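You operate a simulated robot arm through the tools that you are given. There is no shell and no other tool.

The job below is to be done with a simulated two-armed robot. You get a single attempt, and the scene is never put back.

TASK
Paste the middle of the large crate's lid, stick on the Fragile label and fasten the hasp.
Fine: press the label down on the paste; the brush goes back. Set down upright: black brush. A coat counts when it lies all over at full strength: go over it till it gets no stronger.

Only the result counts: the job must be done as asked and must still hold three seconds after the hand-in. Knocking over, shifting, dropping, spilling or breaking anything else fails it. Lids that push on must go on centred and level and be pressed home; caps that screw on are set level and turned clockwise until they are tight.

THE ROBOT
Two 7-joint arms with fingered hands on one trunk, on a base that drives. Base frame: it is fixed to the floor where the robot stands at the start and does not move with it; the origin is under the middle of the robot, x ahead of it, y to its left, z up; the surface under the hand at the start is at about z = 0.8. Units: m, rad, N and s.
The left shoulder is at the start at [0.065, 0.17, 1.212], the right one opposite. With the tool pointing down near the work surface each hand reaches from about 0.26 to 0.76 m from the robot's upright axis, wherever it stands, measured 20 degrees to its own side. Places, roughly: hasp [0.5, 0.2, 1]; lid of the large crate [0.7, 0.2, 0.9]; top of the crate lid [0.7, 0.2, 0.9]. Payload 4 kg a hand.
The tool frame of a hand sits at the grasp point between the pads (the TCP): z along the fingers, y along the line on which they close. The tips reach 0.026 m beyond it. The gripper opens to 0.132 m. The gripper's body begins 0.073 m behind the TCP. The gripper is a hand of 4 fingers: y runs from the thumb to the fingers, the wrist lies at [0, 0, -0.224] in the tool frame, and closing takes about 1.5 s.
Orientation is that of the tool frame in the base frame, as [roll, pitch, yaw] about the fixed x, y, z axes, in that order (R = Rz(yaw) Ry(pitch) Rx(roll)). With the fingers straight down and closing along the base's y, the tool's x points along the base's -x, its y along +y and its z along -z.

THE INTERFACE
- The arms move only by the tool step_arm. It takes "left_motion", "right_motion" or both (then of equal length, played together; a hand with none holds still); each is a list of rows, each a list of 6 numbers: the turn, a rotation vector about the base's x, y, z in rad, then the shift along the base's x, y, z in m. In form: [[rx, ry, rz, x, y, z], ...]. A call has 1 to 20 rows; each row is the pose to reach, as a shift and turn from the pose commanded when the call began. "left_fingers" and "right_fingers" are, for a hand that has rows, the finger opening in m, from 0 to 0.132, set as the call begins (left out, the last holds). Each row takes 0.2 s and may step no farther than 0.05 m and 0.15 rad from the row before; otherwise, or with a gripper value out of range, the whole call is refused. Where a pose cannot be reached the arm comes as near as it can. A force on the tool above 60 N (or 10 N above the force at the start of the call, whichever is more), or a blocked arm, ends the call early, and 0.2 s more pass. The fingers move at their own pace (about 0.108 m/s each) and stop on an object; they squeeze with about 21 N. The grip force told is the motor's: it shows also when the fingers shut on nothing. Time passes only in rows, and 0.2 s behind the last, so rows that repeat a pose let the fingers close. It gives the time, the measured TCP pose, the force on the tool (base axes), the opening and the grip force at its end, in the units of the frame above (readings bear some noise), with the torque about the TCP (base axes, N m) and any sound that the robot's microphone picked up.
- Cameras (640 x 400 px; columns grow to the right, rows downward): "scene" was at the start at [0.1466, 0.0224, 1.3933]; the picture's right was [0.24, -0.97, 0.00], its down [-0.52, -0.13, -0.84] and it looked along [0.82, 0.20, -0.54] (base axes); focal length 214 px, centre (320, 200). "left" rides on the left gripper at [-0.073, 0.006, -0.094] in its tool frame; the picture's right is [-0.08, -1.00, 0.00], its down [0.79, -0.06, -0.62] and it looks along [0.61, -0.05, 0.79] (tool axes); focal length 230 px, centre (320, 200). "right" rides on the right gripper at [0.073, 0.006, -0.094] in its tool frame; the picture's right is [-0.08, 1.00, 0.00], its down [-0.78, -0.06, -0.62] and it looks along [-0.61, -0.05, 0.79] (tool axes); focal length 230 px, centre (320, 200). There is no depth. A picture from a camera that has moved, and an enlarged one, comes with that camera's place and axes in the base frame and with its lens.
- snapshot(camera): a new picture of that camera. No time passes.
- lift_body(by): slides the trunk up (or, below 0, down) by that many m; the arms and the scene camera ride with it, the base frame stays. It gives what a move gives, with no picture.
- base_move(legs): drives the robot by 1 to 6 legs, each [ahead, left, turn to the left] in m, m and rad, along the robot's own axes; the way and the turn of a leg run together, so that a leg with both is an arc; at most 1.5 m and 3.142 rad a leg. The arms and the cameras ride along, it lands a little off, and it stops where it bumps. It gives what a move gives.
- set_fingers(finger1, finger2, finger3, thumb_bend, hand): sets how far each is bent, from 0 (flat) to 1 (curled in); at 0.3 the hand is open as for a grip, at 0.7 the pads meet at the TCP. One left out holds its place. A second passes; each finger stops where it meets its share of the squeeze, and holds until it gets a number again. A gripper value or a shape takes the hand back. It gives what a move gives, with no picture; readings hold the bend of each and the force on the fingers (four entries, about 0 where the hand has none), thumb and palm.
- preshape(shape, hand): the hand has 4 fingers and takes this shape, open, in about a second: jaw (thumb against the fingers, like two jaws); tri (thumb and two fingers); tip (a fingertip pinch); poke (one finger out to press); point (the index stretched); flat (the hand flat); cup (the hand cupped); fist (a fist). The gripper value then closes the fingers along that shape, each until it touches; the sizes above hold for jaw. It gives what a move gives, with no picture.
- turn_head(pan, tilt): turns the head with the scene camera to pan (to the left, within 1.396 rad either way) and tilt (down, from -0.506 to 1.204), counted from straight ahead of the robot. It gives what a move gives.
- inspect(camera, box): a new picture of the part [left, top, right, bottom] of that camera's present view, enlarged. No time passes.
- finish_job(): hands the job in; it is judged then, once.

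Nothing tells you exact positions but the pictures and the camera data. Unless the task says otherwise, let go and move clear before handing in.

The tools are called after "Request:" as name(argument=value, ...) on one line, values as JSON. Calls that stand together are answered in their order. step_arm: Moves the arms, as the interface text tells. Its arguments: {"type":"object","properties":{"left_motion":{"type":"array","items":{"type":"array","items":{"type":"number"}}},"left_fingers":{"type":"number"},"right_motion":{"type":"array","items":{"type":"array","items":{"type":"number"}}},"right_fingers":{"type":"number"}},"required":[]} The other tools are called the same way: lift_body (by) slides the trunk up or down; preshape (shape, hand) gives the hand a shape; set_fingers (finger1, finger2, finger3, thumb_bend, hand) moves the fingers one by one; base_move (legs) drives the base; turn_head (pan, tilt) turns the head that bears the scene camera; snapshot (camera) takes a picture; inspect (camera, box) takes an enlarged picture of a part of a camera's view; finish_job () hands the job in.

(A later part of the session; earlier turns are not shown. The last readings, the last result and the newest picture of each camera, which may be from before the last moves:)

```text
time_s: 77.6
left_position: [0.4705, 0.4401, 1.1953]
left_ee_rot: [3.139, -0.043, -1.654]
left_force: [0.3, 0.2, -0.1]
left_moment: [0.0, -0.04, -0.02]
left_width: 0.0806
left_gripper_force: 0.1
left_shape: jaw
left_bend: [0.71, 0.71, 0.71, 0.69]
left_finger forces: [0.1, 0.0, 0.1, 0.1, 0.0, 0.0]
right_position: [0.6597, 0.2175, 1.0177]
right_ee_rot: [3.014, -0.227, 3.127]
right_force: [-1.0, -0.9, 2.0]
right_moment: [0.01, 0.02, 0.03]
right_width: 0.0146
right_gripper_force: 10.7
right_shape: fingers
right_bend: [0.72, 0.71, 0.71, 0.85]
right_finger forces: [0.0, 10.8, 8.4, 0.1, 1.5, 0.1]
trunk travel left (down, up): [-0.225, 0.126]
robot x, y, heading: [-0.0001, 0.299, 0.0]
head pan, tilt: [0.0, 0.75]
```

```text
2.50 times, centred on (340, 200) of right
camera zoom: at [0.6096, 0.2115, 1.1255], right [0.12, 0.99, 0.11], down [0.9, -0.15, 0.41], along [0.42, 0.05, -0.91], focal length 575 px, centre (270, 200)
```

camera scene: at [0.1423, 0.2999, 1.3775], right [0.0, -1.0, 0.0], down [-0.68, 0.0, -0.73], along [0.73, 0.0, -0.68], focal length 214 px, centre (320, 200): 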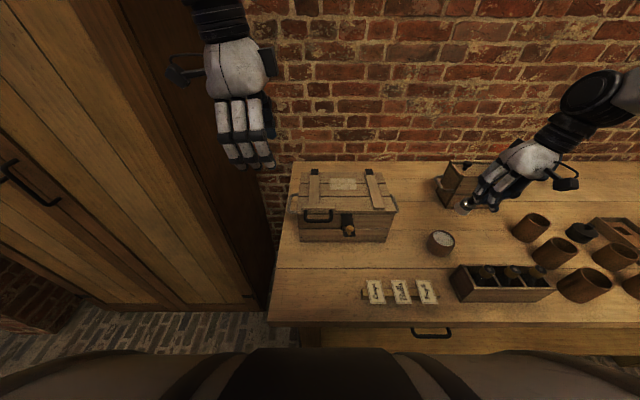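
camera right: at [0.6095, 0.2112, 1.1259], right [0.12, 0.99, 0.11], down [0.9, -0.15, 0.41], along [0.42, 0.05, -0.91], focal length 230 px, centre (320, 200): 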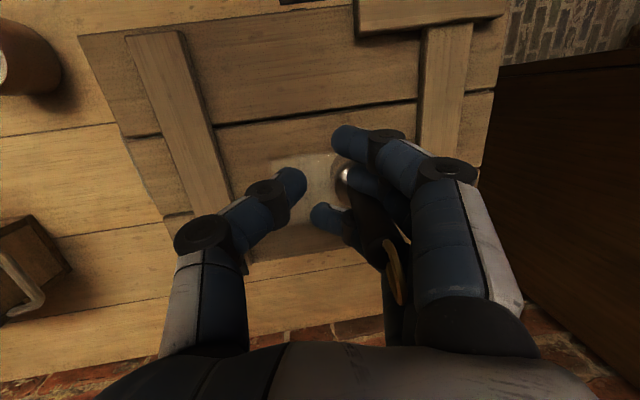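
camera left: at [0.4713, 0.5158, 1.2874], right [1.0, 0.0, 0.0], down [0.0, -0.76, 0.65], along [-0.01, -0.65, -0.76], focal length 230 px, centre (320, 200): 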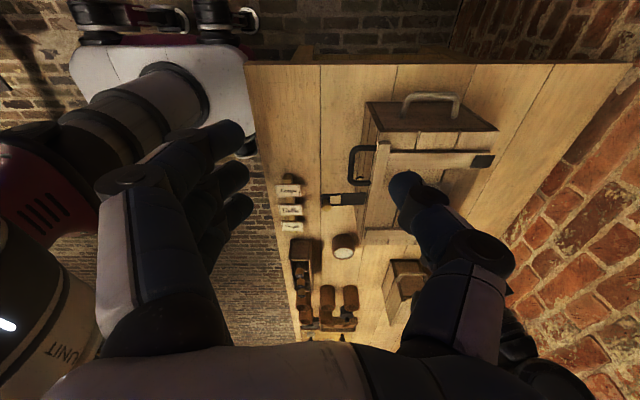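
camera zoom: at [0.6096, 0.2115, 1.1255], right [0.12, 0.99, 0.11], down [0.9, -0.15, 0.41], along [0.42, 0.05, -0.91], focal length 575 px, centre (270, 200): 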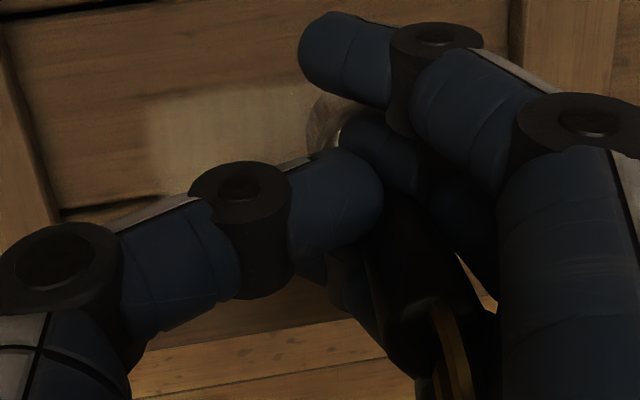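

The pinch eased from about 17 N to 9 N. I curl the ring finger further.

Request:
set_fingers(hand="right", finger3=0.85)

Request:
inspect(camera="scene", box=[336, 145, 376, 190])

Request:
inspect(camera="right", box=[260, 120, 420, 280])

```text
time_s: 78.6
left_position: [0.4705, 0.4396, 1.1944]
left_ee_rot: [3.139, -0.041, -1.65]
left_force: [-0.6, 0.0, 0.5]
left_moment: [-0.03, -0.01, 0.0]
left_width: 0.0801
left_gripper_force: 0.1
left_shape: jaw
left_bend: [0.71, 0.71, 0.71, 0.69]
left_finger forces: [0.1, 0.1, 0.0, 0.0, 0.0, 0.1]
right_position: [0.6598, 0.2172, 1.0172]
right_ee_rot: [3.014, -0.229, 3.124]
right_force: [-1.0, 1.5, 0.0]
right_moment: [-0.03, 0.03, 0.02]
right_width: 0.0149
right_gripper_force: 2.2
right_shape: fingers
right_bend: [0.72, 0.71, 0.85, 0.85]
right_finger forces: [0.0, 2.6, 0.4, 0.0, 2.3, 0.0]
trunk travel left (down, up): [-0.225, 0.126]
robot x, y, heading: [-0.0001, 0.3039, 0.003]
head pan, tilt: [0.0, 0.75]
```

```text
8.89 times, centred on (356, 168) of scene
camera zoom: at [0.1422, 0.3009, 1.3775], right [0.0, -1.0, 0.0], down [-0.68, 0.0, -0.73], along [0.73, 0.0, -0.68], focal length 1906 px, centre (0, 489)
```

zoom: 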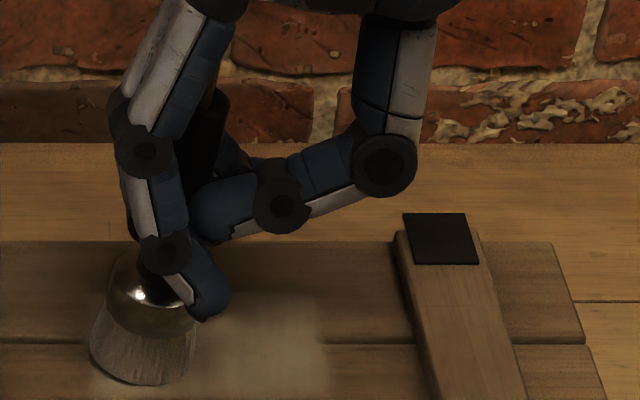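

```text
2.50 times, centred on (340, 200) of right
camera zoom: at [0.61, 0.2114, 1.1255], right [0.12, 0.99, 0.11], down [0.9, -0.15, 0.41], along [0.42, 0.05, -0.91], focal length 575 px, centre (270, 200)
```

zoom: 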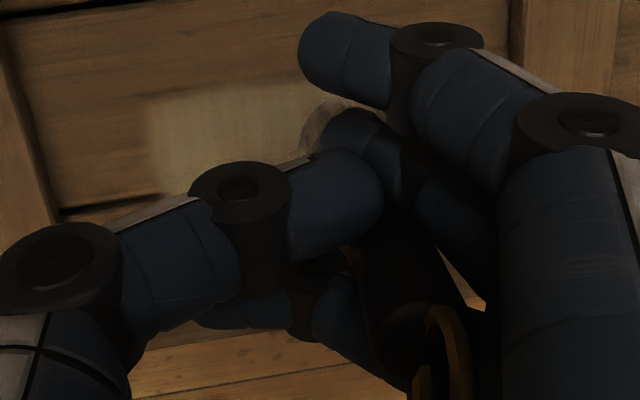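

The ring finger is free and the handle sits lightly between thumb and middle finger, leaning about 0.15 rad. I nudge it upright with the thumb.

Request:
set_fingers(hand="right", thumb_bend=0.92)

Request:
inspect(camera="scene", box=[336, 145, 376, 190])

Request:
inspect(camera="right", box=[260, 120, 420, 280])

```text
time_s: 79.6
left_position: [0.472, 0.4391, 1.1961]
left_ee_rot: [3.14, -0.042, -1.653]
left_force: [-0.1, 0.1, 0.3]
left_moment: [0.02, -0.01, -0.01]
left_width: 0.0803
left_gripper_force: 0.0
left_shape: jaw
left_bend: [0.71, 0.71, 0.71, 0.69]
left_finger forces: [0.0, 0.0, 0.0, 0.0, 0.0, 0.0]
right_position: [0.6608, 0.2166, 1.0172]
right_ee_rot: [3.015, -0.229, 3.125]
right_force: [-0.8, 0.2, -1.2]
right_moment: [-0.01, 0.0, -0.02]
right_width: 0.0174
right_gripper_force: 5.8
right_shape: fingers
right_bend: [0.72, 0.71, 0.85, 0.88]
right_finger forces: [0.0, 2.7, 4.6, 0.0, 6.1, 0.0]
trunk travel left (down, up): [-0.225, 0.126]
robot x, y, heading: [-0.0006, 0.2993, -0.004]
head pan, tilt: [0.0, 0.75]
```

```text
8.89 times, centred on (356, 168) of scene
camera zoom: at [0.1423, 0.3009, 1.3775], right [0.0, -1.0, 0.0], down [-0.68, 0.0, -0.73], along [0.73, 0.0, -0.68], focal length 1906 px, centre (0, 489)
```

zoom: 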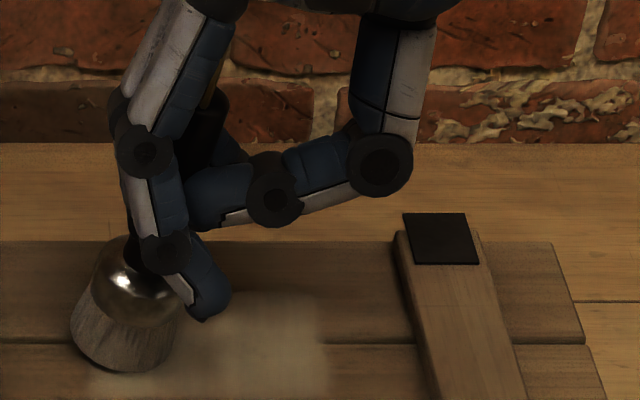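

```text
2.50 times, centred on (340, 200) of right
camera zoom: at [0.61, 0.2114, 1.1255], right [0.12, 0.99, 0.11], down [0.9, -0.15, 0.41], along [0.42, 0.05, -0.91], focal length 575 px, centre (270, 200)
```

zoom: 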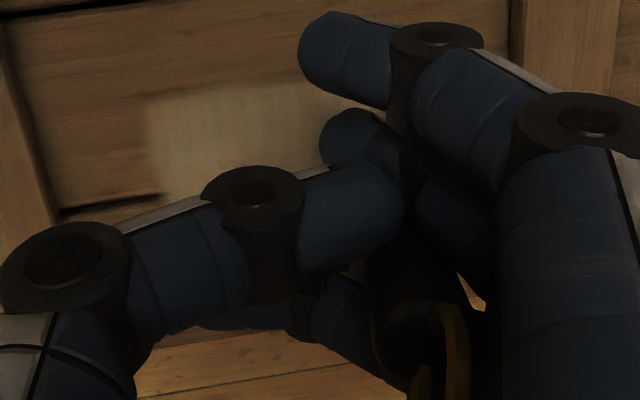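

The thumb push picked the brush up again in a three-point hold, still leaning. To see it from the side as I straighten it, I bring the left camera over in line with the brush.

Request:
step_arm(left_motion=[[0, 0, 0, 0.04, 0, 0], [0, 0, 0, 0.08, 0, 0], [0, 0, 0, 0.12, 0, 0], [0, 0, 0, 0.15, 0, 0], [0, 0, 0, 0.15, 0, 0]], left_fingers=0.132)

Request:
snapshot(camera="left")

Request:
snapshot(camera="scene")

```text
time_s: 80.8
left_position: [0.6204, 0.4388, 1.1945]
left_ee_rot: [-3.138, -0.038, -1.653]
left_force: [-0.5, 0.2, 0.6]
left_moment: [-0.02, -0.01, 0.0]
left_width: 0.1318
left_gripper_force: 0.1
left_shape: jaw
left_bend: [0.3, 0.3, 0.3, 0.3]
left_finger forces: [0.0, 0.0, 0.0, 0.1, 0.0, 0.0]
right_position: [0.6586, 0.2166, 1.0169]
right_ee_rot: [3.014, -0.228, 3.126]
right_force: [-0.6, -0.3, -0.7]
right_moment: [-0.04, 0.02, 0.01]
right_width: 0.0178
right_gripper_force: 6.3
right_shape: fingers
right_bend: [0.72, 0.71, 0.85, 0.88]
right_finger forces: [0.1, 2.8, 4.8, 0.0, 6.1, 0.0]
trunk travel left (down, up): [-0.225, 0.126]
robot x, y, heading: [0.003, 0.3001, 0.003]
head pan, tilt: [0.0, 0.75]
```

```text
taken
camera left: at [0.6214, 0.5149, 1.2877], right [1.0, 0.0, 0.0], down [0.0, -0.76, 0.65], along [0.0, -0.65, -0.76], focal length 230 px, centre (320, 200)
```

left: 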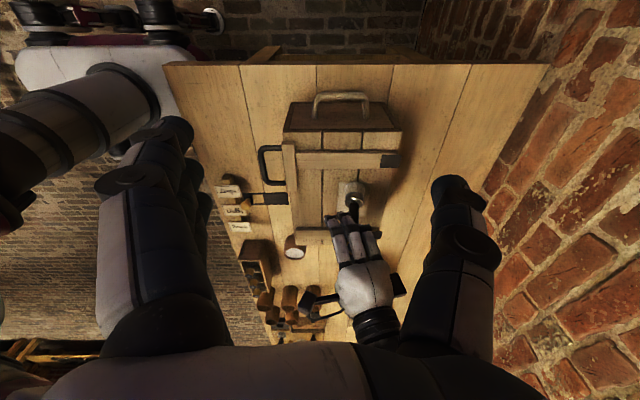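

```text
taken
camera scene: at [0.1416, 0.301, 1.3777], right [0.0, -1.0, 0.0], down [-0.68, 0.0, -0.73], along [0.73, 0.0, -0.68], focal length 214 px, centre (320, 200)
```

scene: 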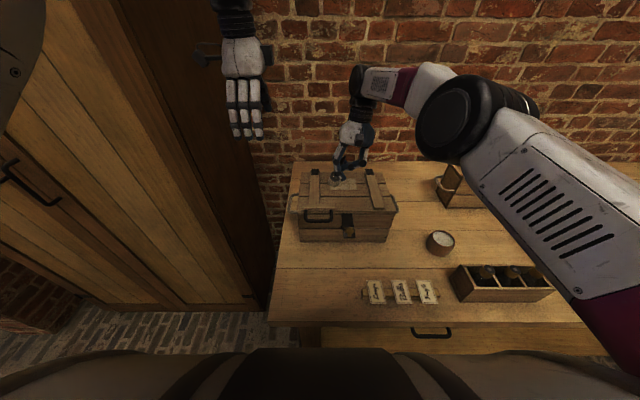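

Request:
inspect(camera="left", box=[310, 160, 406, 250])

Request:
inspect(camera="left", box=[330, 165, 386, 215])

```text
4.44 times, centred on (358, 205) of left
camera zoom: at [0.6214, 0.5149, 1.2877], right [1.0, 0.0, 0.0], down [0.0, -0.76, 0.65], along [0.0, -0.65, -0.76], focal length 1022 px, centre (151, 178)
```

zoom: 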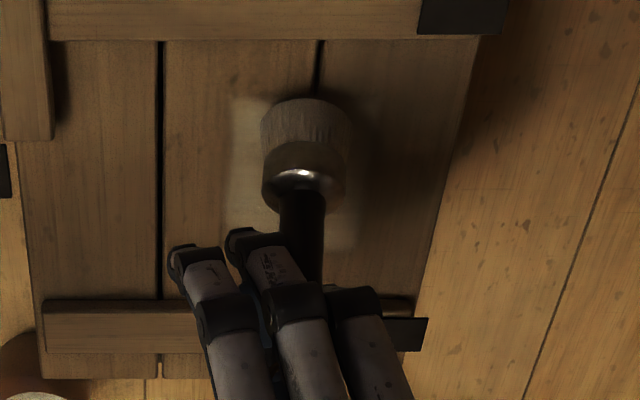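

```text
8.00 times, centred on (358, 190) of left
camera zoom: at [0.6214, 0.5149, 1.2877], right [1.0, 0.0, 0.0], down [0.0, -0.76, 0.65], along [0.0, -0.65, -0.76], focal length 1841 px, centre (16, 280)
```

zoom: 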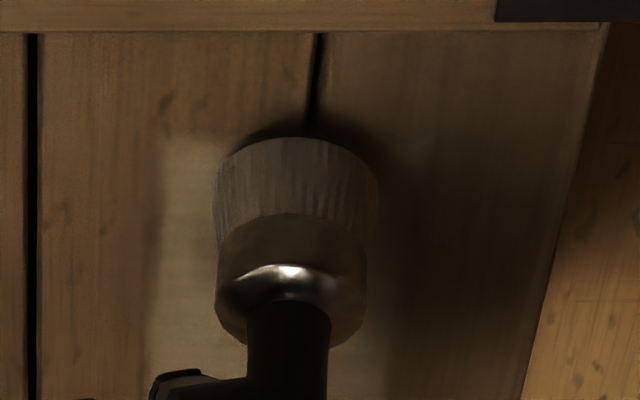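

From the side I can see the lean clearly: about 0.17 rad toward −x and 0.23 toward −y. The arm is at its reach limit here, so I carry the brush slowly to its home spot, straightening it on the way, to set it down and re-grasp.

Request:
step_arm(right_motion=[[0, 0, 0, -0.005, -0.005, 0.015], [-0.01, 0.01, 0, -0.015, -0.02, 0.035], [-0.03, 0.025, 0, -0.025, -0.05, 0.05], [-0.05, 0.04, 0, -0.037, -0.085, 0.06], [-0.07, 0.055, 0, -0.049, -0.12, 0.06], [-0.09, 0.07, 0, -0.061, -0.155, 0.06], [-0.11, 0.085, 0, -0.073, -0.19, 0.06], [-0.13, 0.1, 0, -0.085, -0.225, 0.06], [-0.15, 0.115, 0, -0.097, -0.26, 0.055], [-0.17, 0.13, 0, -0.109, -0.295, 0.05], [-0.19, 0.145, 0, -0.119, -0.33, 0.04], [-0.21, 0.16, 0, -0.129, -0.365, 0.03], [-0.23, 0.17, 0, -0.137, -0.41, 0.02], [-0.23, 0.17, 0, -0.137, -0.41, 0.02]])

Request:
inspect(camera="scene", box=[456, 150, 568, 240])

Request:
inspect(camera="left", box=[230, 230, 350, 330])

```text
time_s: 83.8
left_position: [0.6212, 0.4387, 1.194]
left_ee_rot: [-3.139, -0.042, -1.653]
left_force: [0.3, 0.3, 0.1]
left_moment: [-0.01, -0.01, -0.01]
left_width: 0.132
left_gripper_force: 0.0
left_shape: jaw
left_bend: [0.3, 0.3, 0.3, 0.3]
left_finger forces: [0.1, 0.1, 0.0, 0.1, 0.0, 0.0]
right_position: [0.5236, -0.1926, 1.0384]
right_ee_rot: [-3.018, -0.388, 3.049]
right_force: [0.0, 1.5, -0.7]
right_moment: [-0.06, 0.02, -0.01]
right_width: 0.0181
right_gripper_force: 6.5
right_shape: fingers
right_bend: [0.72, 0.72, 0.85, 0.89]
right_finger forces: [0.0, 2.3, 4.7, 0.0, 5.5, 0.0]
trunk travel left (down, up): [-0.225, 0.126]
robot x, y, heading: [-0.003, 0.2958, 0.001]
head pan, tilt: [0.0, 0.75]
```

```text
4.44 times, centred on (512, 195) of scene
camera zoom: at [0.1422, 0.3017, 1.3775], right [0.0, -1.0, 0.0], down [-0.68, 0.0, -0.73], along [0.73, 0.0, -0.68], focal length 953 px, centre (-533, 222)
```

zoom: 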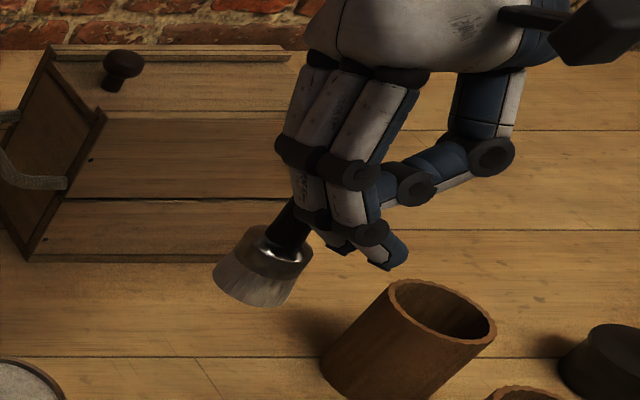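

```text
4.00 times, centred on (290, 280) of left
camera zoom: at [0.6216, 0.516, 1.2874], right [1.0, 0.0, 0.0], down [0.0, -0.76, 0.65], along [0.0, -0.65, -0.76], focal length 920 px, centre (440, -120)
```

zoom: 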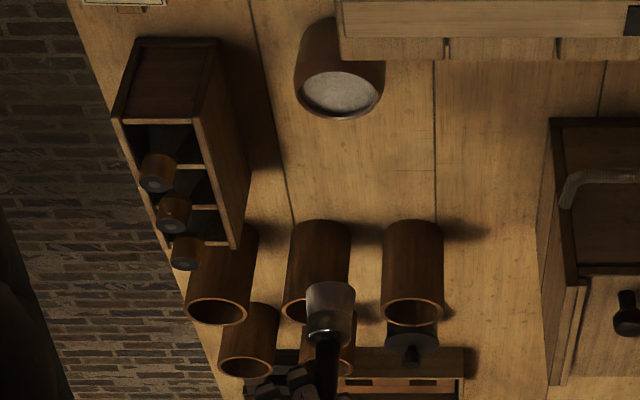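

The brush is upright and over its home spot, with its bristle end at about (0.5385, -0.173). I lower it toward the table.

Request:
step_arm(right_motion=[[0, 0, 0, 0, -0.0015, -0.04], [0, 0, 0, 0, -0.0015, -0.08], [0, 0, 0, 0, -0.0015, -0.12], [0, 0, 0, 0, -0.0015, -0.145], [0, 0, 0, 0, -0.0015, -0.152], [0, 0, 0, 0, -0.0015, -0.152]])

Request:
inspect(camera="scene", box=[456, 180, 552, 260])

Request:
inspect(camera="left", box=[250, 220, 340, 300])

```text
time_s: 85.2
left_position: [0.6213, 0.4376, 1.1956]
left_ee_rot: [-3.139, -0.038, -1.652]
left_force: [0.0, 0.0, -0.9]
left_moment: [0.0, 0.03, -0.03]
left_width: 0.1318
left_gripper_force: 0.1
left_shape: jaw
left_bend: [0.3, 0.3, 0.3, 0.3]
left_finger forces: [0.1, 0.0, 0.0, 0.1, 0.0, 0.0]
right_position: [0.5231, -0.1953, 0.8848]
right_ee_rot: [-3.018, -0.387, 3.051]
right_force: [-0.3, -0.1, -1.5]
right_moment: [-0.04, -0.04, -0.02]
right_width: 0.0181
right_gripper_force: 6.3
right_shape: fingers
right_bend: [0.72, 0.72, 0.85, 0.89]
right_finger forces: [0.0, 2.4, 4.8, 0.0, 5.4, 0.0]
trunk travel left (down, up): [-0.225, 0.126]
robot x, y, heading: [-0.0006, 0.2991, 0.001]
head pan, tilt: [0.0, 0.75]
```

```text
5.00 times, centred on (504, 220) of scene
camera zoom: at [0.1423, 0.3009, 1.3775], right [0.0, -1.0, 0.0], down [-0.68, 0.0, -0.73], along [0.73, 0.0, -0.68], focal length 1072 px, centre (-600, 100)
```

zoom: 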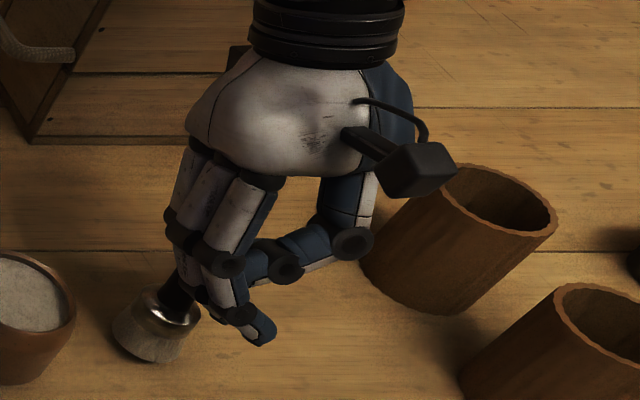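

```text
5.00 times, centred on (295, 260) of left
camera zoom: at [0.6217, 0.5151, 1.2875], right [1.0, 0.0, 0.0], down [0.0, -0.76, 0.65], along [0.0, -0.65, -0.76], focal length 1150 px, centre (445, -100)
```

zoom: 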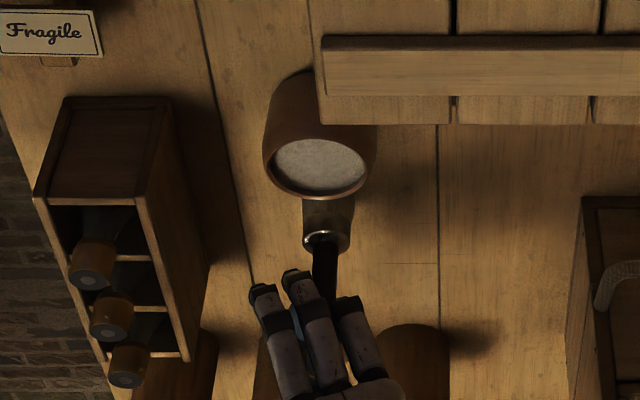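

Request:
step_arm(right_motion=[[0, 0, 0, 0, 0, -0.003], [0, 0, 0, 0, 0, -0.005], [0, 0, 0, 0, 0, -0.007], [0, 0, 0, 0, 0, -0.007]])

Request:
inspect(camera="scene", box=[466, 215, 522, 260])

Request:
inspect(camera="left", box=[270, 230, 330, 280])

```text
time_s: 86.2
left_position: [0.6217, 0.4385, 1.1958]
left_ee_rot: [-3.139, -0.04, -1.652]
left_force: [-0.9, 0.7, 0.3]
left_moment: [0.0, 0.01, 0.02]
left_width: 0.1318
left_gripper_force: 0.1
left_shape: jaw
left_bend: [0.3, 0.3, 0.3, 0.3]
left_finger forces: [0.0, 0.0, 0.0, 0.0, 0.1, 0.0]
right_position: [0.5229, -0.1945, 0.8788]
right_ee_rot: [-3.021, -0.387, 3.051]
right_force: [-0.8, 0.4, -1.1]
right_moment: [-0.04, -0.01, -0.01]
right_width: 0.0181
right_gripper_force: 6.2
right_shape: fingers
right_bend: [0.72, 0.72, 0.85, 0.89]
right_finger forces: [0.0, 2.6, 4.8, 0.0, 5.4, 0.0]
trunk travel left (down, up): [-0.225, 0.126]
robot x, y, heading: [0.0007, 0.299, 0.001]
head pan, tilt: [0.0, 0.75]
```

```text
8.89 times, centred on (494, 238) of scene
camera zoom: at [0.1423, 0.3008, 1.3775], right [0.0, -1.0, 0.0], down [-0.68, 0.0, -0.73], along [0.73, 0.0, -0.68], focal length 1906 px, centre (-1227, -133)
```

zoom: 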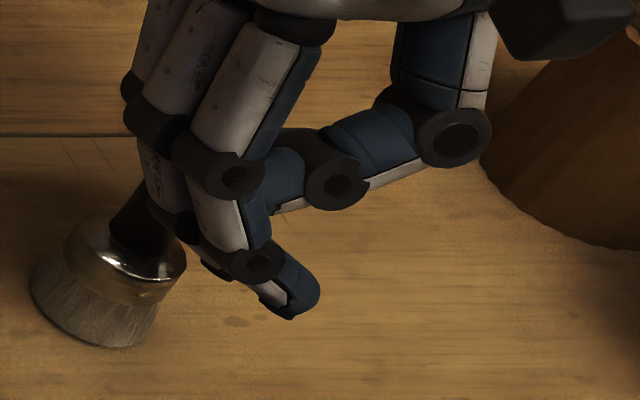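

```text
8.00 times, centred on (300, 255) of left
camera zoom: at [0.6217, 0.5151, 1.2874], right [1.0, 0.0, 0.0], down [0.0, -0.76, 0.65], along [0.0, -0.65, -0.76], focal length 1841 px, centre (480, -240)
```

zoom: 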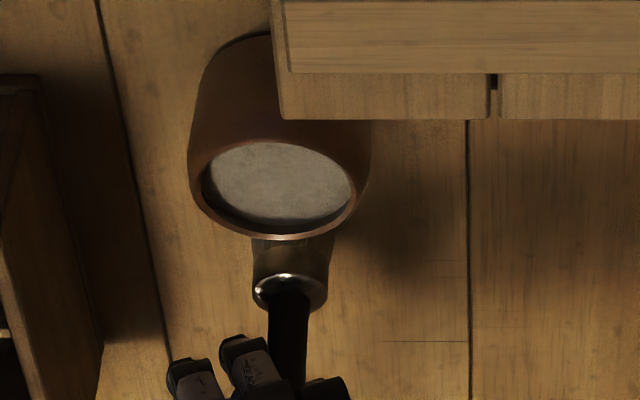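

Request:
step_arm(right_motion=[[0, 0, 0, 0, 0, -0.0015], [0, 0, 0, 0, 0, -0.003], [0, 0, 0, 0, 0, -0.0045], [0, 0, 0, 0, 0, -0.0045]])

Request:
inspect(camera="scene", box=[466, 215, 522, 260])

```text
time_s: 87.2
left_position: [0.6208, 0.4398, 1.196]
left_ee_rot: [-3.14, -0.043, -1.651]
left_force: [0.2, 0.1, 0.1]
left_moment: [-0.02, 0.0, -0.01]
left_width: 0.1319
left_gripper_force: 0.0
left_shape: jaw
left_bend: [0.3, 0.3, 0.3, 0.3]
left_finger forces: [0.0, 0.1, 0.0, 0.0, 0.1, 0.0]
right_position: [0.5231, -0.1942, 0.8738]
right_ee_rot: [-3.019, -0.385, 3.05]
right_force: [-2.6, -1.5, 6.2]
right_moment: [0.14, -0.06, 0.03]
right_width: 0.0191
right_gripper_force: 8.5
right_shape: fingers
right_bend: [0.72, 0.72, 0.85, 0.9]
right_finger forces: [0.0, 4.7, 4.1, 0.1, 7.0, 0.0]
trunk travel left (down, up): [-0.225, 0.126]
robot x, y, heading: [-0.0009, 0.2948, -0.001]
head pan, tilt: [0.0, 0.75]
```

```text
8.89 times, centred on (494, 238) of scene
camera zoom: at [0.1415, 0.3012, 1.3776], right [0.0, -1.0, 0.0], down [-0.68, 0.0, -0.73], along [0.73, 0.0, -0.68], focal length 1906 px, centre (-1227, -133)
```

zoom: 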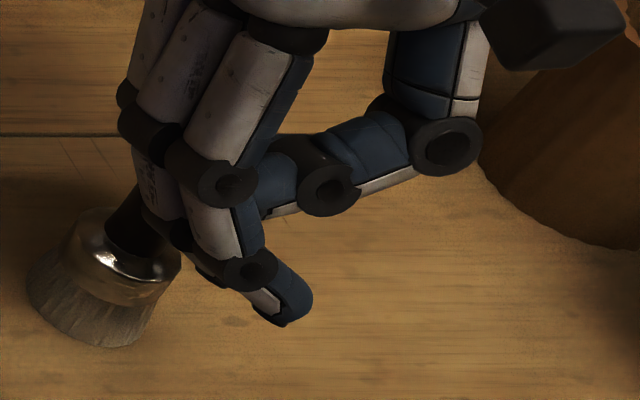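

The base is on the table with about 7 N. I relax the thumb a little first.

Request:
set_fingers(hand="right", thumb_bend=0.84)

Request:
inspect(camera="scene", box=[466, 215, 522, 260])

Request:
inspect(camera="left", box=[270, 230, 330, 290])

Request:
inspect(camera="right", box=[240, 100, 440, 280])

```text
time_s: 88.2
left_position: [0.621, 0.4397, 1.1964]
left_ee_rot: [-3.14, -0.044, -1.653]
left_force: [0.3, 0.0, 0.3]
left_moment: [0.0, 0.0, -0.02]
left_width: 0.132
left_gripper_force: 0.0
left_shape: jaw
left_bend: [0.3, 0.3, 0.3, 0.3]
left_finger forces: [0.0, 0.0, 0.0, 0.0, 0.1, 0.1]
right_position: [0.5222, -0.1948, 0.8738]
right_ee_rot: [-3.019, -0.387, 3.05]
right_force: [-0.7, -0.2, 2.2]
right_moment: [0.04, -0.02, 0.05]
right_width: 0.0142
right_gripper_force: 3.1
right_shape: fingers
right_bend: [0.72, 0.71, 0.85, 0.85]
right_finger forces: [0.1, 3.2, 2.1, 0.0, 0.1, 0.1]
trunk travel left (down, up): [-0.225, 0.126]
robot x, y, heading: [-0.0023, 0.299, -0.001]
head pan, tilt: [0.0, 0.75]
```

```text
8.89 times, centred on (494, 238) of scene
camera zoom: at [0.142, 0.301, 1.3775], right [0.0, -1.0, 0.0], down [-0.68, 0.0, -0.73], along [0.73, 0.0, -0.68], focal length 1906 px, centre (-1227, -133)
```

zoom: 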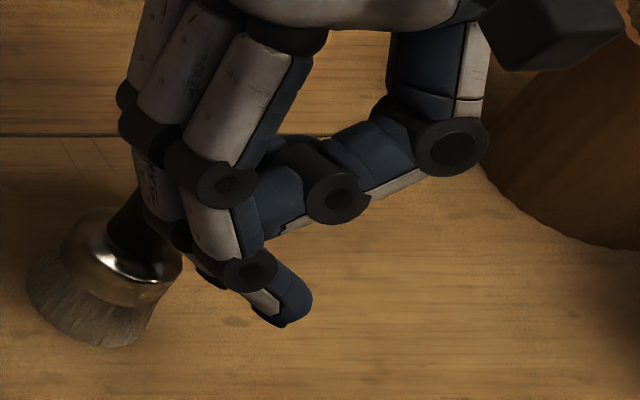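

```text
6.67 times, centred on (300, 260) of left
camera zoom: at [0.6215, 0.5153, 1.2875], right [1.0, 0.0, 0.0], down [0.0, -0.76, 0.65], along [0.0, -0.65, -0.76], focal length 1534 px, centre (453, -200)
```

zoom: 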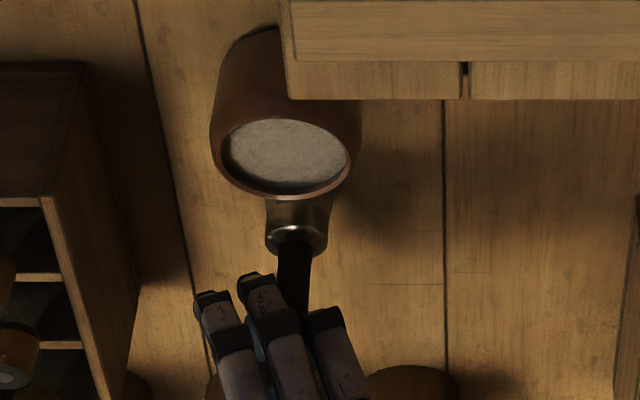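

```text
2.22 times, centred on (340, 190) of right
camera zoom: at [0.4915, -0.1741, 0.9873], right [0.12, 0.98, -0.14], down [0.96, -0.07, 0.28], along [0.26, -0.17, -0.95], focal length 511 px, centre (276, 222)
```

zoom: 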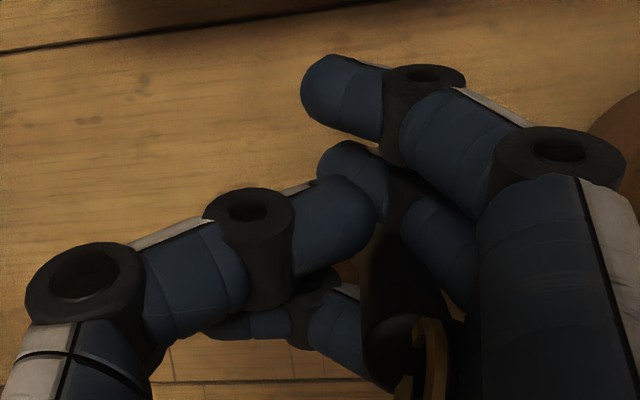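

The thumb is off the handle and only a light 2–3 N squeeze between two fingers remains. I curl the ring finger more to release that.

Request:
set_fingers(hand="right", finger3=0.95, thumb_bend=0.75)

Request:
inspect(camera="scene", box=[466, 215, 522, 260])

Request:
inspect(camera="left", box=[270, 230, 330, 290])

Request:
inspect(camera="right", box=[240, 100, 440, 280])

```text
time_s: 89.2
left_position: [0.621, 0.4391, 1.1952]
left_ee_rot: [-3.141, -0.04, -1.653]
left_force: [-0.5, -0.6, 0.4]
left_moment: [-0.04, -0.02, 0.02]
left_width: 0.1321
left_gripper_force: 0.1
left_shape: jaw
left_bend: [0.3, 0.3, 0.3, 0.3]
left_finger forces: [0.0, 0.0, 0.1, 0.0, 0.1, 0.1]
right_position: [0.5234, -0.1943, 0.8736]
right_ee_rot: [-3.018, -0.387, 3.05]
right_force: [0.3, 0.8, 0.0]
right_moment: [-0.05, -0.01, -0.02]
right_width: 0.0136
right_gripper_force: 0.5
right_shape: fingers
right_bend: [0.72, 0.72, 0.95, 0.75]
right_finger forces: [0.0, 0.2, 0.3, 0.0, 0.0, 0.0]
trunk travel left (down, up): [-0.225, 0.126]
robot x, y, heading: [0.0042, 0.2997, 0.004]
head pan, tilt: [0.0, 0.75]
```

```text
8.89 times, centred on (494, 238) of scene
camera zoom: at [0.1423, 0.3009, 1.3775], right [0.0, -1.0, 0.0], down [-0.68, 0.0, -0.73], along [0.73, 0.0, -0.68], focal length 1906 px, centre (-1227, -133)
```

zoom: 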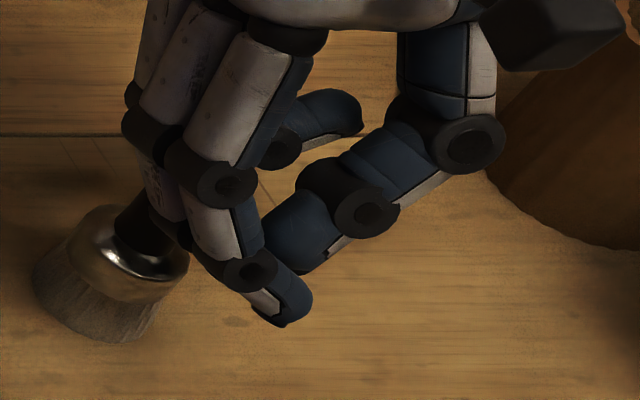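

```text
6.67 times, centred on (300, 260) of left
camera zoom: at [0.6217, 0.5152, 1.2874], right [1.0, 0.0, 0.0], down [0.0, -0.76, 0.65], along [0.0, -0.65, -0.76], focal length 1534 px, centre (453, -200)
```

zoom: 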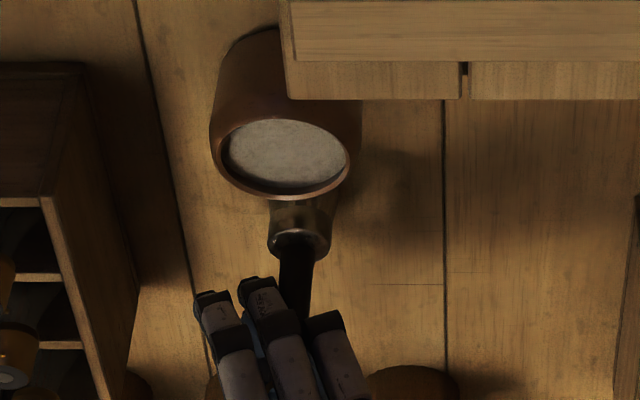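

```text
2.22 times, centred on (340, 190) of right
camera zoom: at [0.4916, -0.1742, 0.9872], right [0.12, 0.98, -0.14], down [0.96, -0.07, 0.28], along [0.26, -0.17, -0.95], focal length 511 px, centre (276, 222)
```

zoom: 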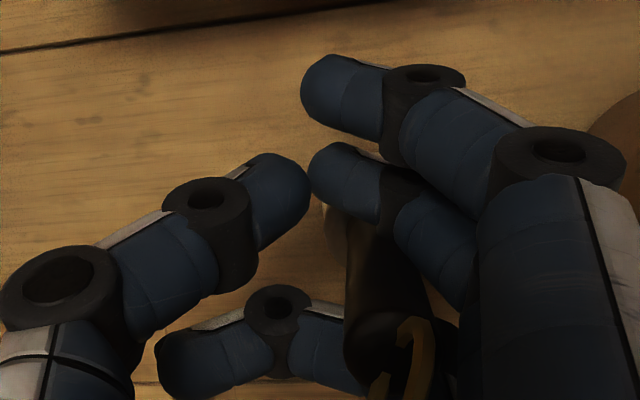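

All finger forces are near zero and the brush is standing on its own. I raise the hand straight up along the handle by a small amount and check.

Request:
step_arm(right_motion=[[0, 0, 0, 0, 0, 0.004], [0, 0, 0, 0, 0, 0.008], [0, 0, 0, 0, 0, 0.012], [0, 0, 0, 0, 0, 0.012]])

Request:
inspect(camera="scene", box=[466, 215, 522, 260])

Request:
inspect(camera="left", box=[270, 230, 330, 290])

Request:
inspect(camera="right", box=[240, 100, 440, 280])

```text
time_s: 90.2
left_position: [0.6208, 0.439, 1.1946]
left_ee_rot: [-3.14, -0.041, -1.651]
left_force: [-0.1, -0.1, 1.0]
left_moment: [-0.01, -0.01, 0.0]
left_width: 0.1318
left_gripper_force: 0.0
left_shape: jaw
left_bend: [0.3, 0.3, 0.3, 0.3]
left_finger forces: [0.0, 0.0, 0.0, 0.0, 0.0, 0.0]
right_position: [0.5224, -0.1942, 0.8863]
right_ee_rot: [-3.02, -0.386, 3.052]
right_force: [0.7, 0.6, 0.3]
right_moment: [0.03, 0.0, 0.02]
right_width: 0.014
right_gripper_force: 0.4
right_shape: fingers
right_bend: [0.72, 0.72, 0.95, 0.75]
right_finger forces: [0.1, 0.2, 0.4, 0.0, 0.1, 0.1]
trunk travel left (down, up): [-0.225, 0.126]
robot x, y, heading: [-0.0016, 0.2997, 0.003]
head pan, tilt: [0.0, 0.75]
```

```text
8.89 times, centred on (494, 238) of scene
camera zoom: at [0.1423, 0.3009, 1.3775], right [0.0, -1.0, 0.0], down [-0.68, 0.0, -0.73], along [0.73, 0.0, -0.68], focal length 1906 px, centre (-1227, -133)
```

zoom: 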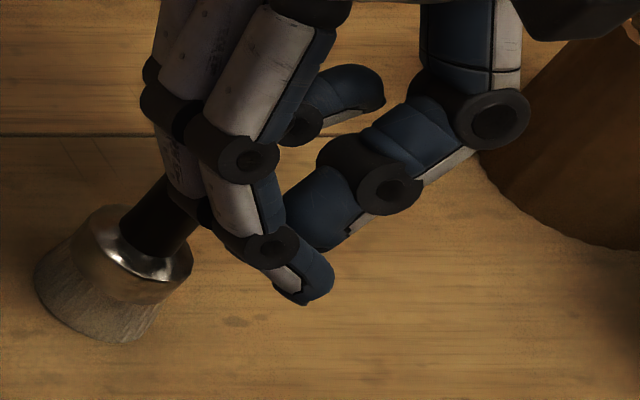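

```text
6.67 times, centred on (300, 260) of left
camera zoom: at [0.6217, 0.5151, 1.2874], right [1.0, 0.0, 0.0], down [0.0, -0.76, 0.65], along [0.0, -0.65, -0.76], focal length 1534 px, centre (453, -200)
```

zoom: 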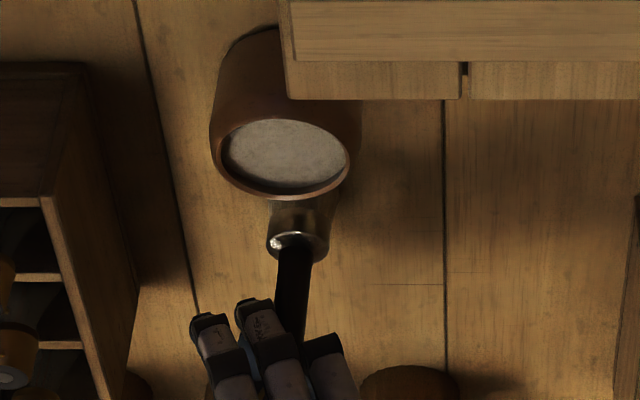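

```text
2.22 times, centred on (340, 190) of right
camera zoom: at [0.4915, -0.1742, 0.9996], right [0.12, 0.98, -0.14], down [0.96, -0.07, 0.28], along [0.26, -0.17, -0.95], focal length 511 px, centre (276, 222)
```

zoom: 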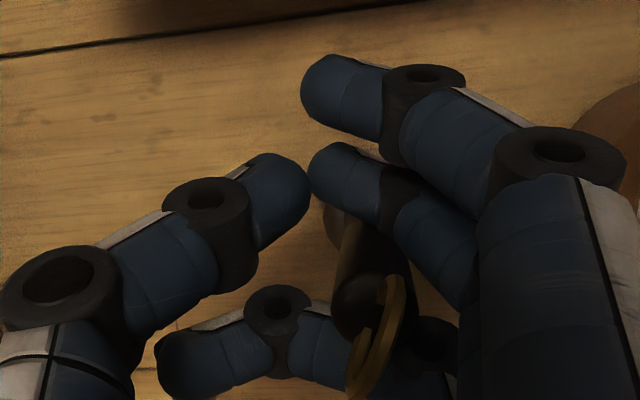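

The brush stays put and upright while the hand slides up. I continue raising in stages.

Request:
step_arm(right_motion=[[0, 0, 0, 0, 0, 0.006], [0, 0, 0, 0, 0, 0.012], [0, 0, 0, 0, 0, 0.018], [0, 0, 0, 0, 0, 0.024], [0, 0, 0, 0, 0, 0.024]])

Request:
inspect(camera="scene", box=[466, 205, 522, 260])

Request:
inspect(camera="right", box=[240, 100, 440, 280])

```text
time_s: 91.4
left_position: [0.6212, 0.4388, 1.1961]
left_ee_rot: [-3.138, -0.042, -1.654]
left_force: [1.0, 0.4, 0.0]
left_moment: [-0.03, 0.04, -0.03]
left_width: 0.1319
left_gripper_force: 0.2
left_shape: jaw
left_bend: [0.3, 0.3, 0.3, 0.3]
left_finger forces: [0.0, 0.1, 0.1, 0.0, 0.0, 0.0]
right_position: [0.5228, -0.1951, 0.9103]
right_ee_rot: [-3.019, -0.388, 3.051]
right_force: [0.0, 0.2, 0.1]
right_moment: [0.01, 0.01, 0.01]
right_width: 0.0136
right_gripper_force: 0.9
right_shape: fingers
right_bend: [0.72, 0.72, 0.95, 0.75]
right_finger forces: [0.1, 0.1, 0.4, 0.0, 0.0, 0.1]
trunk travel left (down, up): [-0.225, 0.126]
robot x, y, heading: [-0.0013, 0.2999, -0.001]
head pan, tilt: [0.0, 0.75]
```

```text
7.27 times, centred on (494, 232) of scene
camera zoom: at [0.1423, 0.3009, 1.3775], right [0.0, -1.0, 0.0], down [-0.68, 0.0, -0.73], along [0.73, 0.0, -0.68], focal length 1560 px, centre (-946, -36)
```

zoom: 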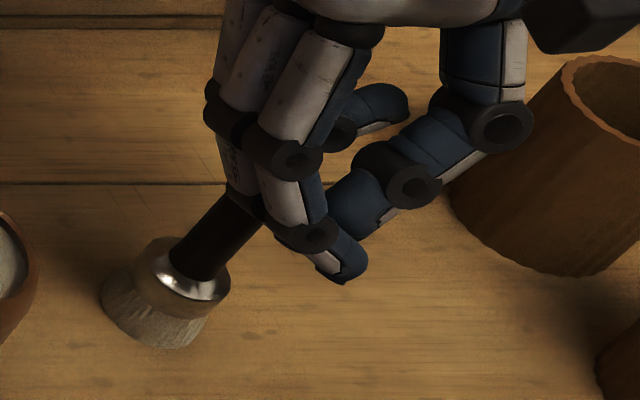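

```text
2.22 times, centred on (340, 190) of right
camera zoom: at [0.4918, -0.1742, 1.0238], right [0.12, 0.98, -0.14], down [0.96, -0.07, 0.28], along [0.26, -0.17, -0.95], focal length 511 px, centre (276, 222)
```

zoom: 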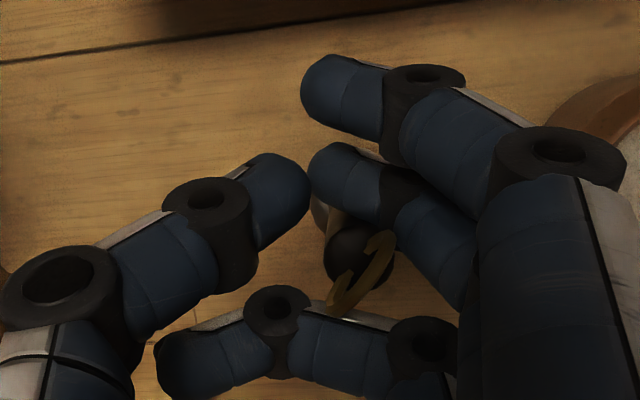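

Request:
step_arm(right_motion=[[0, 0, 0, 0, 0, 0.006], [0, 0, 0, 0, 0, 0.012], [0, 0, 0, 0, 0, 0.018], [0, 0, 0, 0, 0, 0.024], [0, 0, 0, 0, 0, 0.024]])

Request:
inspect(camera="scene", box=[466, 205, 522, 260])

Request:
inspect(camera="right", box=[240, 100, 440, 280])

```text
time_s: 92.6
left_position: [0.6208, 0.4397, 1.1948]
left_ee_rot: [-3.14, -0.043, -1.652]
left_force: [0.2, -0.9, -1.2]
left_moment: [0.0, -0.03, 0.01]
left_width: 0.1319
left_gripper_force: 0.1
left_shape: jaw
left_bend: [0.3, 0.3, 0.3, 0.3]
left_finger forces: [0.0, 0.0, 0.0, 0.1, 0.0, 0.0]
right_position: [0.5223, -0.1951, 0.9352]
right_ee_rot: [-3.019, -0.388, 3.05]
right_force: [-0.9, -1.0, -0.2]
right_moment: [0.01, 0.02, -0.01]
right_width: 0.014
right_gripper_force: 0.0
right_shape: fingers
right_bend: [0.72, 0.72, 0.95, 0.75]
right_finger forces: [0.1, 0.0, 0.1, 0.0, 0.1, 0.0]
trunk travel left (down, up): [-0.225, 0.126]
robot x, y, heading: [0.0002, 0.3006, 0.002]
head pan, tilt: [0.0, 0.75]
```

```text
7.27 times, centred on (494, 232) of scene
camera zoom: at [0.1423, 0.3009, 1.3775], right [0.0, -1.0, 0.0], down [-0.68, 0.0, -0.73], along [0.73, 0.0, -0.68], focal length 1560 px, centre (-946, -36)
```

zoom: 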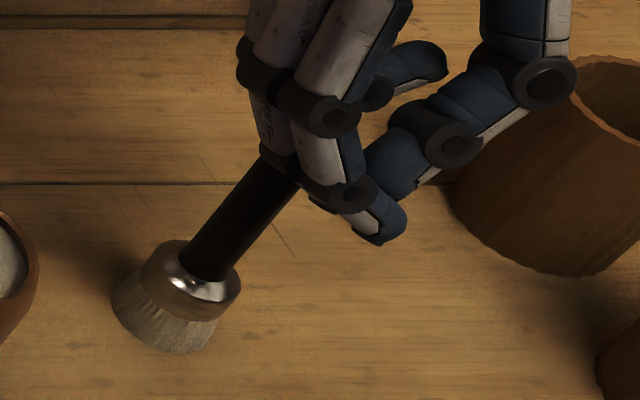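

```text
2.22 times, centred on (340, 190) of right
camera zoom: at [0.4917, -0.1744, 1.0477], right [0.12, 0.98, -0.14], down [0.96, -0.07, 0.28], along [0.26, -0.17, -0.95], focal length 511 px, centre (276, 222)
```

zoom: 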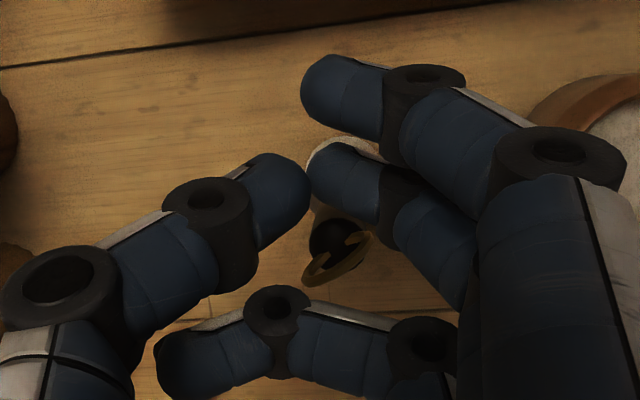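

The fingers are clear of the brush, which stands on its own. I raise the hand fully away and open it.

Request:
step_arm(right_motion=[[0, 0, 0, 0, 0, 0.012], [0, 0, 0, 0, 0, 0.03], [0, 0, 0, 0, 0, 0.06], [0, 0, 0, 0, 0, 0.1], [0, 0, 0, 0, 0, 0.13], [0, 0, 0, 0, 0, 0.13]])

Request:
inspect(camera="scene", box=[440, 195, 536, 265])

Request:
inspect(camera="scene", box=[320, 165, 368, 195])

Request:
snapshot(camera="right")

Request:
inspect(camera="left", box=[270, 220, 350, 290])

```text
time_s: 94.0
left_position: [0.6215, 0.4389, 1.1966]
left_ee_rot: [-3.141, -0.04, -1.654]
left_force: [-0.2, -0.1, 0.1]
left_moment: [0.02, -0.04, -0.04]
left_width: 0.1317
left_gripper_force: 0.1
left_shape: jaw
left_bend: [0.3, 0.3, 0.3, 0.3]
left_finger forces: [0.1, 0.1, 0.0, 0.1, 0.0, 0.0]
right_position: [0.5232, -0.1949, 1.0645]
right_ee_rot: [-3.017, -0.387, 3.05]
right_force: [0.4, -0.7, -0.1]
right_moment: [0.0, 0.0, 0.01]
right_width: 0.0136
right_gripper_force: 0.3
right_shape: fingers
right_bend: [0.72, 0.72, 0.95, 0.75]
right_finger forces: [0.0, 0.1, 0.0, 0.0, 0.0, 0.0]
trunk travel left (down, up): [-0.225, 0.126]
robot x, y, heading: [-0.0023, 0.298, 0.001]
head pan, tilt: [0.0, 0.75]
```

```text
5.71 times, centred on (488, 230) of scene
camera zoom: at [0.1425, 0.3007, 1.3774], right [0.0, -1.0, 0.0], down [-0.68, 0.0, -0.73], along [0.73, 0.0, -0.68], focal length 1226 px, centre (-640, 29)
```

zoom: 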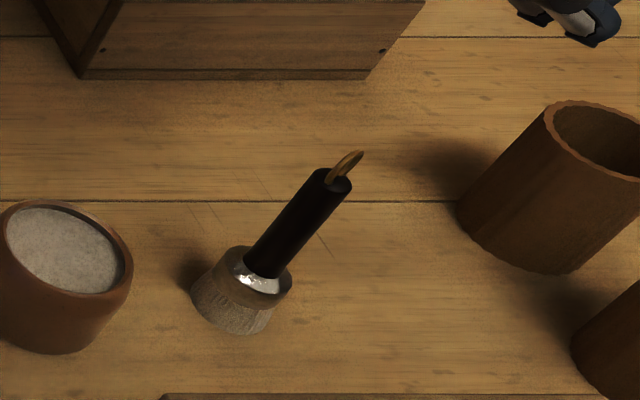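

```text
13.33 times, centred on (344, 180) of scene
camera zoom: at [0.1425, 0.3007, 1.3774], right [0.0, -1.0, 0.0], down [-0.68, 0.0, -0.73], along [0.73, 0.0, -0.68], focal length 2860 px, centre (0, 467)
```

zoom: 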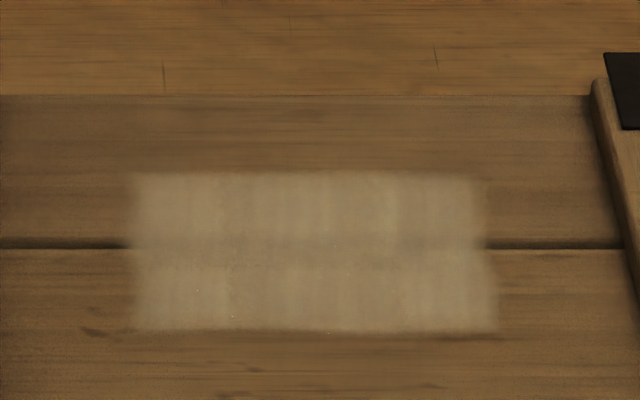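

```text
taken
camera right: at [0.4919, -0.1741, 1.1773], right [0.12, 0.98, -0.14], down [0.96, -0.07, 0.28], along [0.26, -0.17, -0.95], focal length 230 px, centre (320, 200)
```

right: 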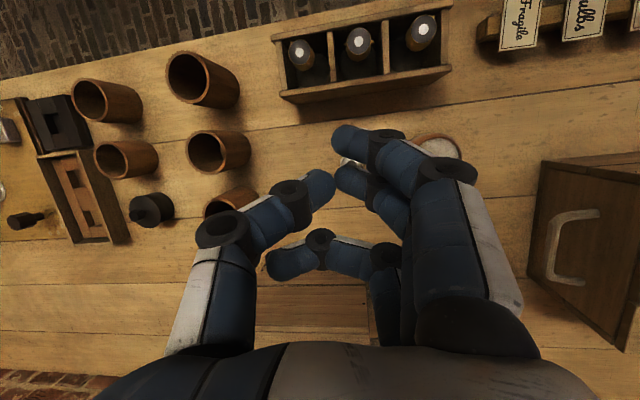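

```text
5.71 times, centred on (310, 255) of left
camera zoom: at [0.6219, 0.515, 1.2872], right [1.0, 0.0, 0.0], down [0.0, -0.76, 0.65], along [0.0, -0.65, -0.76], focal length 1315 px, centre (377, -114)
```

zoom: 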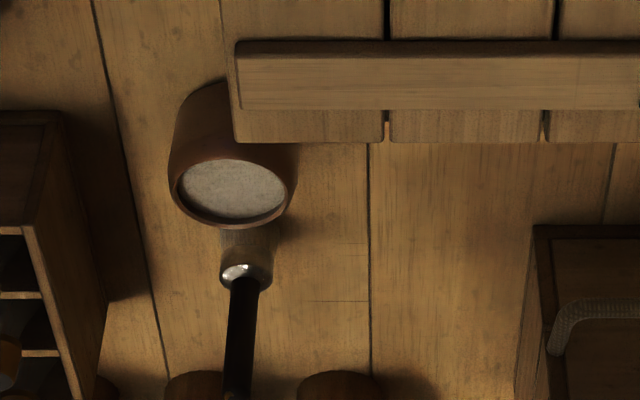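

The brush is standing upright at its home again. The coat looks even, but I want a reloaded pass with a much firmer hold: a slanted grasp where all three fingers wrap the handle. I first measure the bottle box and brush for clearance.

Request:
inspect(camera="scene", box=[440, 200, 568, 310])

Request:
inspect(camera="right", box=[260, 0, 480, 180])

```text
3.64 times, centred on (504, 255) of scene
camera zoom: at [0.1425, 0.3007, 1.3774], right [0.0, -1.0, 0.0], down [-0.68, 0.0, -0.73], along [0.73, 0.0, -0.68], focal length 780 px, centre (-349, 0)
```

zoom: 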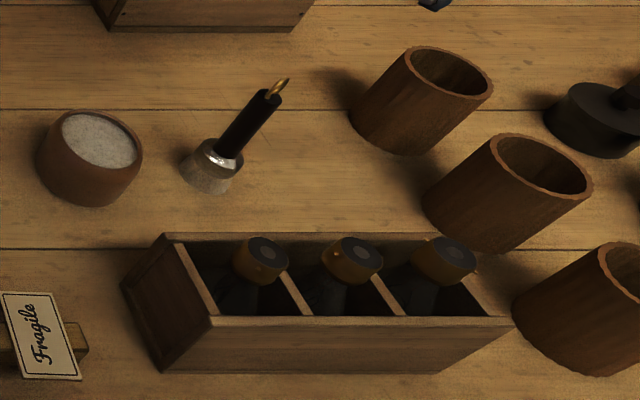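

```text
2.22 times, centred on (370, 90) of right
camera zoom: at [0.4919, -0.1741, 1.1773], right [0.12, 0.98, -0.14], down [0.96, -0.07, 0.28], along [0.26, -0.17, -0.95], focal length 511 px, centre (209, 444)
```

zoom: 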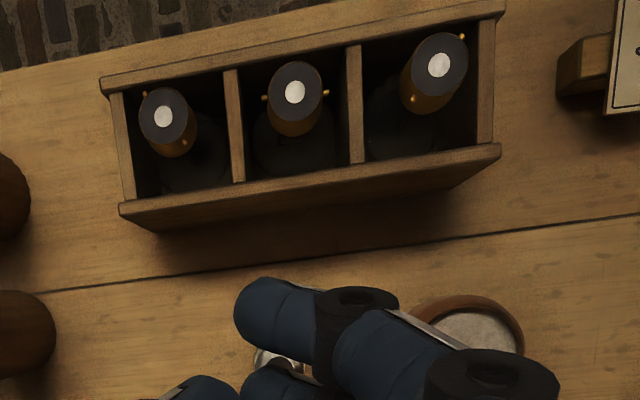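

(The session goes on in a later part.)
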